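You operate a simulated robot arm through the tools that you are given. There is no shell and no other tool. Be economical: measure what you need, move in short steps, check, and stop when the job is done.

Carry out the task below with a simulated robot arm. There is one attempt and no reset: what you move stays moved.

TASK
Slide the brown tape roll along the top of the black-legged table until it stands next to the black zip bundle.
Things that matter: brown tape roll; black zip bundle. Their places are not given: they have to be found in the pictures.

It is judged by the outcome, as a careful person would: the job done as asked, and still so three seconds after it is handed in. It fails if anything else is knocked over, pushed out of place, dropped, spilled or broken.

THE ROBOT
A 7-joint arm with a two-finger parallel gripper, fixed in place. Base frame: the origin is at the foot of the arm, x ahead of it, y to its left, z up; the work surface is at about z = 0. Lengths are in m, angles in degrees, forces in N, time in s.
With the tool pointing down near the work surface it reaches from about 0.24 to 0.62 m from the base axis. Its first joint turns from -66.0 to 66.0 degrees. Payload 2.6 kg.
Tool frame: the origin (TCP) lies between the finger pads and is the grasp point; the fingertips stand 0.03 m ahead of it; z points along the fingers, y is the line along which they close. The gripper opens to 0.094 m. The fingers are 0.028 m wide and 0.01 m thick; the gripper's body (0.05 by 0.096 m) begins 0.055 m behind the TCP.
Orientation is that of the tool frame in the base frame, as a unit quaternion [x, y, z, w]. With the fingers straight down and closing along the base's y, the tool's x points along the base's -x, its y along +y and its z along -z.

THE INTERFACE
- The arm moves only by the tool drive_tool. Its argument "plan" is one flat list of numbers, 6 for each row, row after row: the shift along the base's x, y, z in m, then the turn, a rotation vector about the base's x, y, z in degrees. In form: [tx, ty, tz, rx, ry, rz, tx, ty, tz, rx, ry, rz, ...]. A call has 1 to 10 rows; each row shifts and turns the commanded pose from where the row before left it. "grip" is the gripper command, from -1 (shut) to 1 (fully open), values between in proportion, set as the call begins (left out, the last holds). A row lasts 0.2 s, in which the tool goes at most 0.05 m and 8.6 degrees; a call with a longer step from one row to the next is refused whole, and so is a gripper value outside its range. A pose out of reach is approached as far as the arm can. The call stops where the force on the tool passes 40 N (or 10 N more than at its start, if that is more) or the arm is blocked; 0.2 s more then pass. The fingers move at their own pace (about 0.072 m/s each) and stop on an object; they squeeze with about 21 N. The grip force told is the motor's: it shows also when the fingers shut on nothing. Time passes only in rows, and 0.2 s behind the last, so rows that do not move let the fingers close. It gives the time, the measured TCP pose, the force on the tool (base axes), the opening and the grip force at its end, in the units of the frame above (readings bear some noise), and new pictures: "show" is both (left out), scene, wrist or none.
- Cameras (640 x 400 px; columns grow to the right, rows downward): "scene" is fixed at [0.0294, 0.429, 0.5587]; the picture's right is [-0.81, -0.58, 0.00], its down [-0.36, 0.50, -0.79] and it looks along [0.46, -0.64, -0.61] (base axes); focal length 358 px, centre (320, 200). "wrist" rides on the gripper at [-0.037, 0, -0.058] in the tool frame; the picture's right is [0.00, -1.00, 0.00], its down [0.97, 0.00, -0.24] and it looks along [0.24, 0.00, 0.97] (tool axes); focal length 218 px, centre (320, 200).
- measure_at(camera, pixels): for up to 12 pixels [column, row] of the newest picture of that camera ("zoom" is the newest enlarged one), the place [x, y, z] in the base frame of the surface seen there, good to about 0.003 m. No time passes.
- close_up(camera, box): a new picture of the part [left, top, right, bottom] of that camera's present view, enlarged. No time passes.
- sign_off(): hands the job in; it is judged then, once.

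Work in short steps. Measure before you move; look again where a grasp or a placing could have gone wrong, and mend it. You have 60 turns and 120 pictures in all, the two below and enlarged ones among them. Open the gripper and draw the arm clear of the work before you hand the job in, unless the task says otherwise; then end with one line.

The tools are called after "Call:" by a JSON object that holds its "name" and its "arguments". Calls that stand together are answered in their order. drive_tool: Moves the arm, as the interface text tells. Its arguments: {"type":"object","properties":{"plan":{"type":"array"},"grip":{"type":"number"},"show":{"type":"string","enum":["both","scene","wrist","none"]}},"required":["plan"]} The other tools are called the same way: measure_at (camera, pixels) gives the place of the surface under pixels of a picture; close_up (camera, box) takes an enlarged picture of a part of a camera's view; sign_off () hands the job in.

At the start:

```text
time_s: 0.0
tcp_pos: [0.3831, -0.0365, 0.28]
tcp_rot: [0.001, 1.0, -0.001, 0.0]
wrist_force: [0.5, 0.2, -0.3]
width: 0.0941
grasp_force: 0.0
```

scene: 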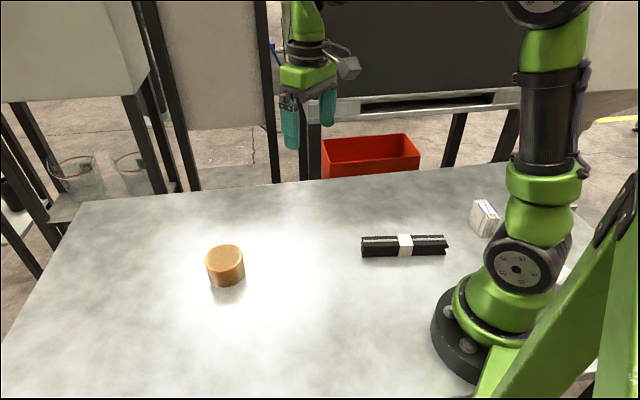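
wrist: 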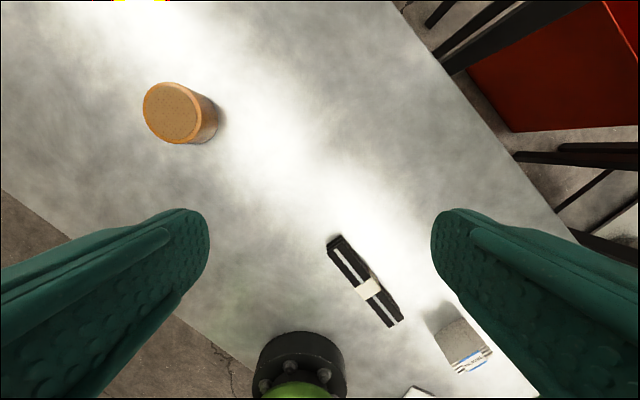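

The brown roll is at scene (225,265), and the zip bundle runs from (362,246) to (447,246). I'll measure both, along with the table around them.

Call:
{"name": "measure_at", "arguments": {"camera": "scene", "pixels": [[225, 251], [208, 255], [242, 255], [225, 284], [363, 240], [362, 256], [445, 238], [446, 254], [404, 240], [404, 255], [300, 260], [484, 220]]}}

Call:
{"name": "measure_at", "arguments": {"camera": "wrist", "pixels": [[170, 113], [144, 113], [197, 113], [170, 84], [170, 141], [335, 240], [395, 320], [365, 288], [340, 236], [328, 246], [402, 316], [389, 326]]}}

Call:
{"name": "close_up", "arguments": {"camera": "scene", "box": [180, 190, 500, 310]}}

```text
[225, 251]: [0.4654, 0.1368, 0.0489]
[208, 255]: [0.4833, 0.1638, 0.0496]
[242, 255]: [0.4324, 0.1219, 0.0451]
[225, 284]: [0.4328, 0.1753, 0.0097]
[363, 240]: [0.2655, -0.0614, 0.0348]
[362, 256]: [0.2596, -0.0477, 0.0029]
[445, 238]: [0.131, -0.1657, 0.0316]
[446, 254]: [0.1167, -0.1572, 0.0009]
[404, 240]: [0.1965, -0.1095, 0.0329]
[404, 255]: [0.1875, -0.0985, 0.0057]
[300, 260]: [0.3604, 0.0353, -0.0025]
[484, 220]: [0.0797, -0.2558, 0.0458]
```

```text
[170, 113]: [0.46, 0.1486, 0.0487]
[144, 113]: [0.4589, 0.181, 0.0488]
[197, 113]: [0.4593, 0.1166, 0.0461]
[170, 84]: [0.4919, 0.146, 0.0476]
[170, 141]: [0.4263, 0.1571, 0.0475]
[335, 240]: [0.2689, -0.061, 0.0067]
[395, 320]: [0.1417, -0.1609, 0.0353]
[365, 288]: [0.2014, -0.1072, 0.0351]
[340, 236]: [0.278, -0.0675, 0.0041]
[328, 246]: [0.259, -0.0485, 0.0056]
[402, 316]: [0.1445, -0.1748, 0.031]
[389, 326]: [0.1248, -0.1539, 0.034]
```

```text
2.00 times, centred on (340, 250) of scene
```

zoom: 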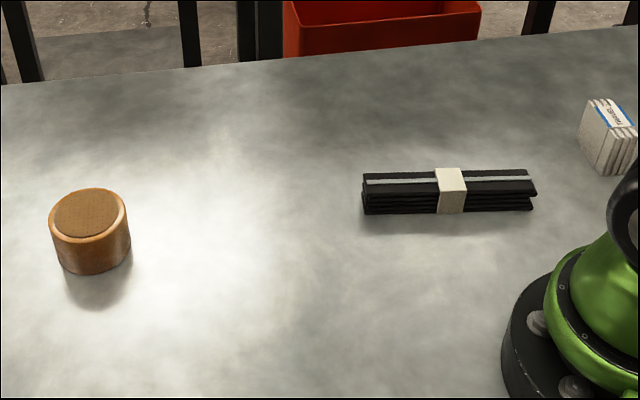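

The roll is about 0.068 m across, centred near (0.459, 0.149), with its top at 0.048. The bundle's near end is at about (0.268, -0.058), with its axis at about 36° to x. I'll move above the roll and yaw by 36°, so the fingers close across the bundle's axis, then look again.

Call:
{"name": "drive_tool", "arguments": {"plan": [0.0152, 0.0371, 0, 0, 0, 7.2, 0.0152, 0.0371, 0, 0, 0, 7.2, 0.0152, 0.0371, 0, 0, 0, 7.2, 0.0152, 0.0371, 0, 0, 0, 7.2, 0.0151, 0.0371, 0, 0, 0, 7.2, 0, 0, -0.04, 0, 0, 0, 0, 0, -0.04, 0, 0, 0, 0, 0, -0.04, 0, 0, 0, 0, 0, 0, 0, 0, 0], "grip": 1}}

```text
time_s: 2.0
tcp_pos: [0.4593, 0.1498, 0.1604]
tcp_rot: [-0.309, 0.951, 0.0, 0.001]
wrist_force: [0.5, -0.9, -0.2]
width: 0.0942
grasp_force: 0.0
```

scene: 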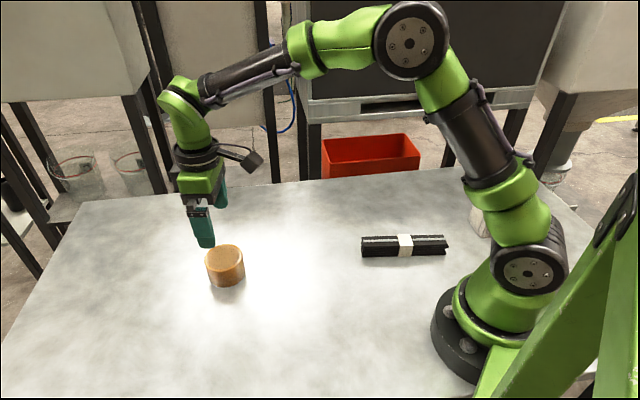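
wrist: 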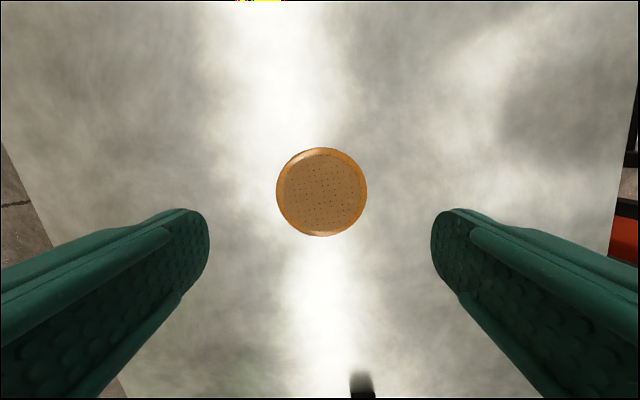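

The roll is centred between the fingers at wrist (321,192). I'll measure its edges to check the fore-aft position.

Call:
{"name": "measure_at", "arguments": {"camera": "wrist", "pixels": [[321, 192], [321, 152], [321, 232], [281, 192], [362, 192], [361, 392]]}}

```text
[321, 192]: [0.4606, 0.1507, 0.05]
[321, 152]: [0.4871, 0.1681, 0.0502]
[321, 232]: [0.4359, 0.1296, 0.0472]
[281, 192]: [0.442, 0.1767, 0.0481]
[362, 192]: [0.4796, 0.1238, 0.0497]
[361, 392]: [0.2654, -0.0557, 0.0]
```

The centre is (0.461, 0.150), so the TCP is aligned. I'll go down to about 0.037 (tips at 0.007).

Call:
{"name": "drive_tool", "arguments": {"plan": [0.001, 0, -0.035, 0, 0, 0, 0, 0, -0.035, 0, 0, 0, 0, 0, -0.03, 0, 0, 0, 0, 0, -0.023, 0, 0, 0, 0, 0, 0, 0, 0, 0], "show": "wrist"}}

```text
time_s: 3.2
tcp_pos: [0.4599, 0.1507, 0.0373]
tcp_rot: [-0.309, 0.951, 0.0, -0.001]
wrist_force: [0.3, 0.1, -0.4]
width: 0.0939
grasp_force: 0.0
```

wrist: 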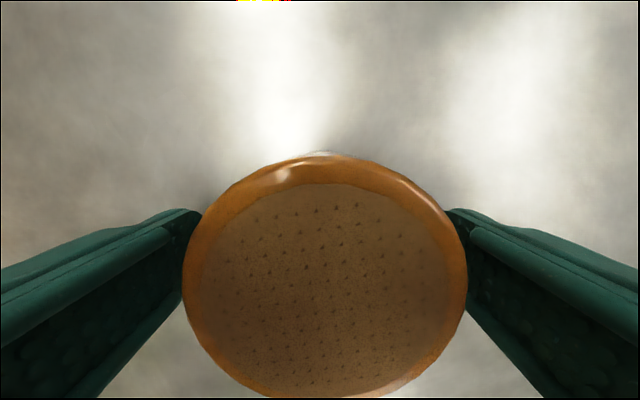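

The fingers are on either side of the roll, with no contact yet. I'll close them.

Call:
{"name": "drive_tool", "arguments": {"plan": [0, 0, 0, 0, 0, 0, 0, 0, 0, 0, 0, 0, 0, 0, 0, 0, 0, 0], "grip": -1, "show": "wrist"}}

```text
time_s: 4.0
tcp_pos: [0.4596, 0.1511, 0.037]
tcp_rot: [-0.309, 0.951, 0.0, 0.0]
wrist_force: [-0.3, -0.6, 0.2]
width: 0.0749
grasp_force: 21.1
```

wrist: 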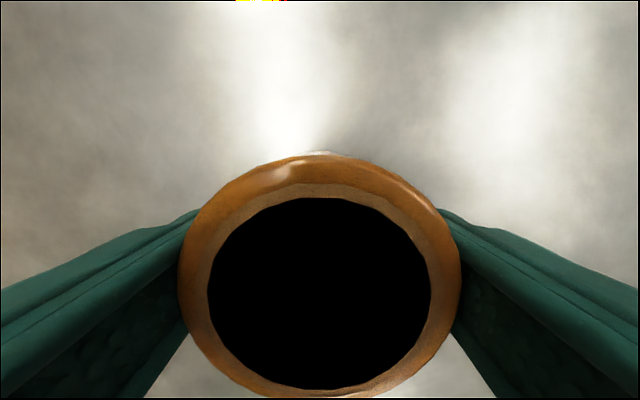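

The roll is gripped at 0.075 m wide. The black centre in the wrist view looks like a shading artefact. The target centre is about (0.309, -0.029), so I'll slide most of the way without changing height and then check.

Call:
{"name": "drive_tool", "arguments": {"plan": [-0.0145, -0.0175, 0, 0, 0, 0, -0.0145, -0.0175, 0, 0, 0, 0, -0.0145, -0.0175, 0, 0, 0, 0, -0.0145, -0.0175, 0, 0, 0, 0, -0.0145, -0.0175, 0, 0, 0, 0, -0.0145, -0.0175, 0, 0, 0, 0, -0.0145, -0.0175, 0, 0, 0, 0, -0.0145, -0.0175, 0, 0, 0, 0, 0, 0, 0, 0, 0, 0]}}

```text
time_s: 6.0
tcp_pos: [0.3416, 0.0081, 0.0363]
tcp_rot: [-0.309, 0.951, 0.0, 0.0]
wrist_force: [2.1, 0.8, 6.6]
width: 0.0743
grasp_force: 20.9
```

scene: 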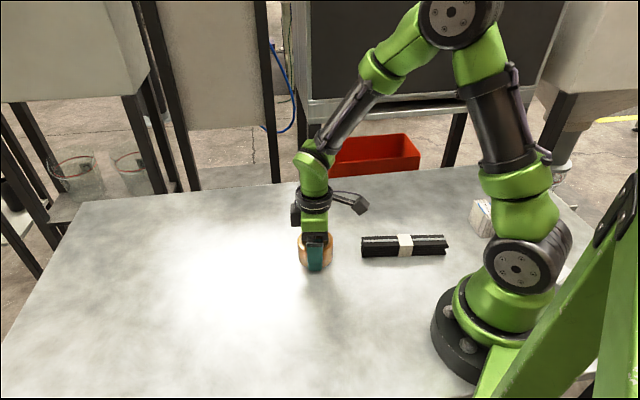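
wrist: 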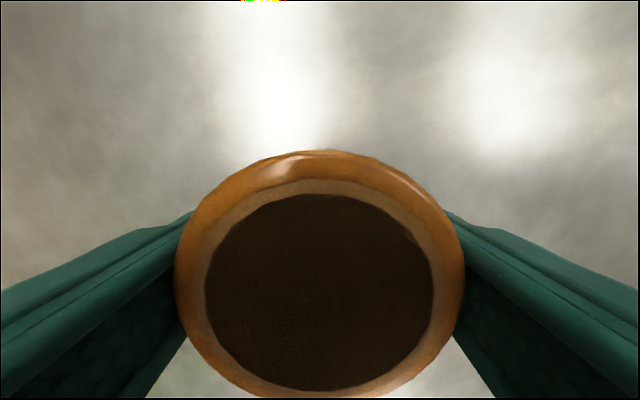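

The slide went cleanly, with the roll still on the table. I'll go most of the remaining (-0.032, -0.037), then zoom in to see the gap.

Call:
{"name": "drive_tool", "arguments": {"plan": [-0.009, -0.0107, 0, 0, 0, 0, -0.009, -0.0107, 0, 0, 0, 0, -0.009, -0.0107, 0, 0, 0, 0, 0, 0, 0, 0, 0, 0], "show": "none"}}

Call:
{"name": "close_up", "arguments": {"camera": "scene", "box": [270, 200, 462, 320]}}

```text
time_s: 7.0
tcp_pos: [0.3172, -0.0241, 0.0363]
tcp_rot: [-0.309, 0.951, 0.0, 0.0]
wrist_force: [-0.6, 0.1, 0.1]
width: 0.0744
grasp_force: 21.2
```

```text
3.33 times, centred on (366, 260) of scene
```

zoom: 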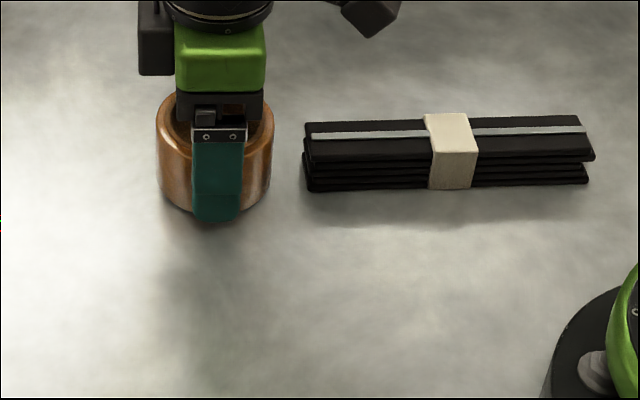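

The gap is about 30 zoom px, roughly 0.02 m. I'll move about 0.010 m more along the bundle's axis.

Call:
{"name": "drive_tool", "arguments": {"plan": [-0.004, -0.003, 0, 0, 0, 0, -0.004, -0.003, 0, 0, 0, 0, 0, 0, 0, 0, 0, 0], "show": "none"}}

Call:
{"name": "close_up", "arguments": {"camera": "scene", "box": [270, 200, 462, 320]}}

```text
time_s: 7.8
tcp_pos: [0.31, -0.0296, 0.0364]
tcp_rot: [-0.309, 0.951, 0.0, 0.0]
wrist_force: [0.6, 0.2, 0.3]
width: 0.0741
grasp_force: 20.8
```

```text
3.33 times, centred on (366, 260) of scene
```

zoom: 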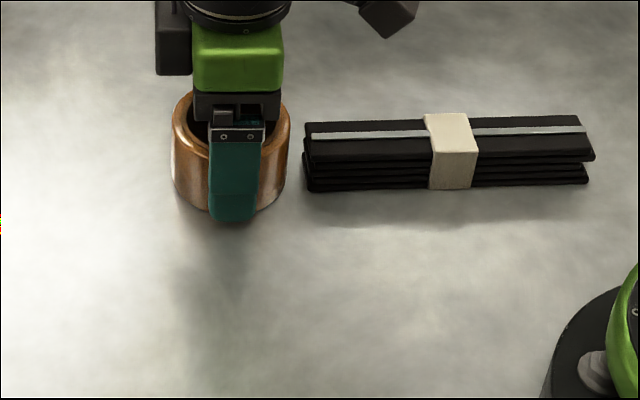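

The gap is now about 0.01 m and the bundle hasn't moved. I'll open the fingers, which spread clear of the bundle, and then rise straight up.

Call:
{"name": "drive_tool", "arguments": {"plan": [0, 0, 0, 0, 0, 0, 0, 0, 0, 0, 0, 0, 0, 0, 0, 0, 0, 0], "grip": 1, "show": "wrist"}}

Call:
{"name": "drive_tool", "arguments": {"plan": [0, 0, 0.02, 0, 0, 0, 0, 0, 0.04, 0, 0, 0, 0, 0, 0.04, 0, 0, 0, 0.02, 0, 0.04, 0, 0, 0, 0.04, 0, 0.03, 0, 0, 0, 0, 0, 0, 0, 0, 0]}}

Call:
{"name": "close_up", "arguments": {"camera": "scene", "box": [270, 200, 462, 320]}}

```text
time_s: 8.6
tcp_pos: [0.3101, -0.0299, 0.0363]
tcp_rot: [-0.309, 0.951, 0.0, 0.0]
wrist_force: [-0.4, 0.0, -0.4]
width: 0.0939
grasp_force: 0.0
```

wrist: 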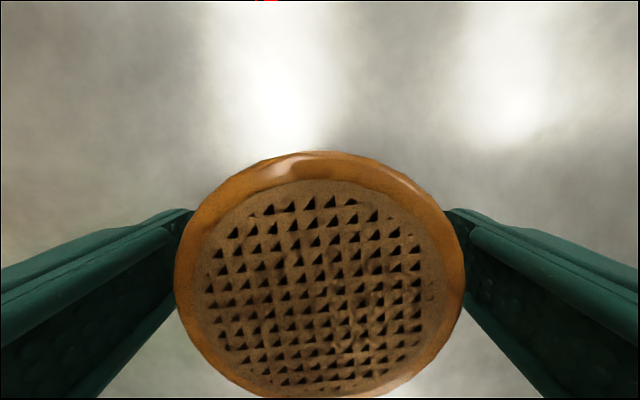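

```text
time_s: 10.0
tcp_pos: [0.3678, -0.0298, 0.2067]
tcp_rot: [-0.309, 0.951, -0.001, 0.0]
wrist_force: [-0.5, -0.6, 0.2]
width: 0.0941
grasp_force: 0.1
```

scene: 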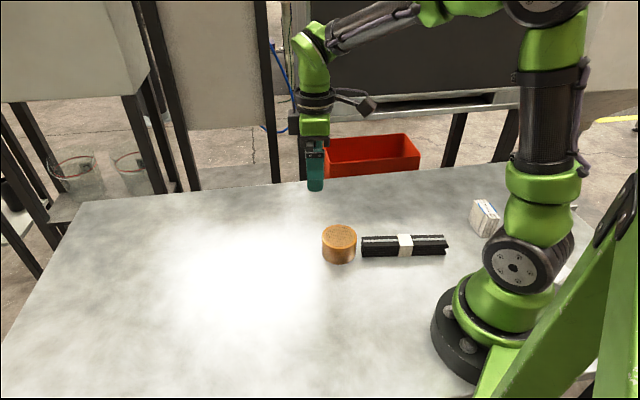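
wrist: 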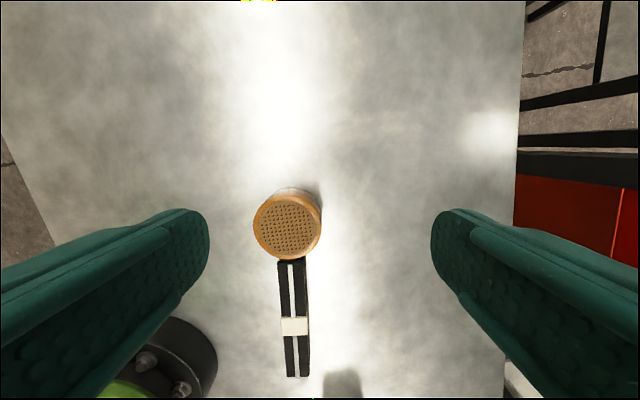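

```text
3.33 times, centred on (366, 260) of scene
```

zoom: 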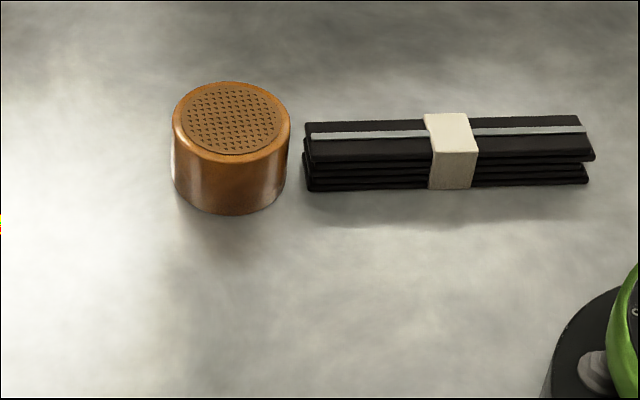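

The roll stands upright beside the bundle's end, about 0.01 m away. The bundle is still at (362–447, 246), and the open gripper is clear, so I'll hand in.

Call:
{"name": "sign_off", "arguments": {}}

```text
The job is handed in.
```

The brown tape roll was slid across the table and now stands upright about 1 cm from the near end of the black zip bundle; nothing else was moved.
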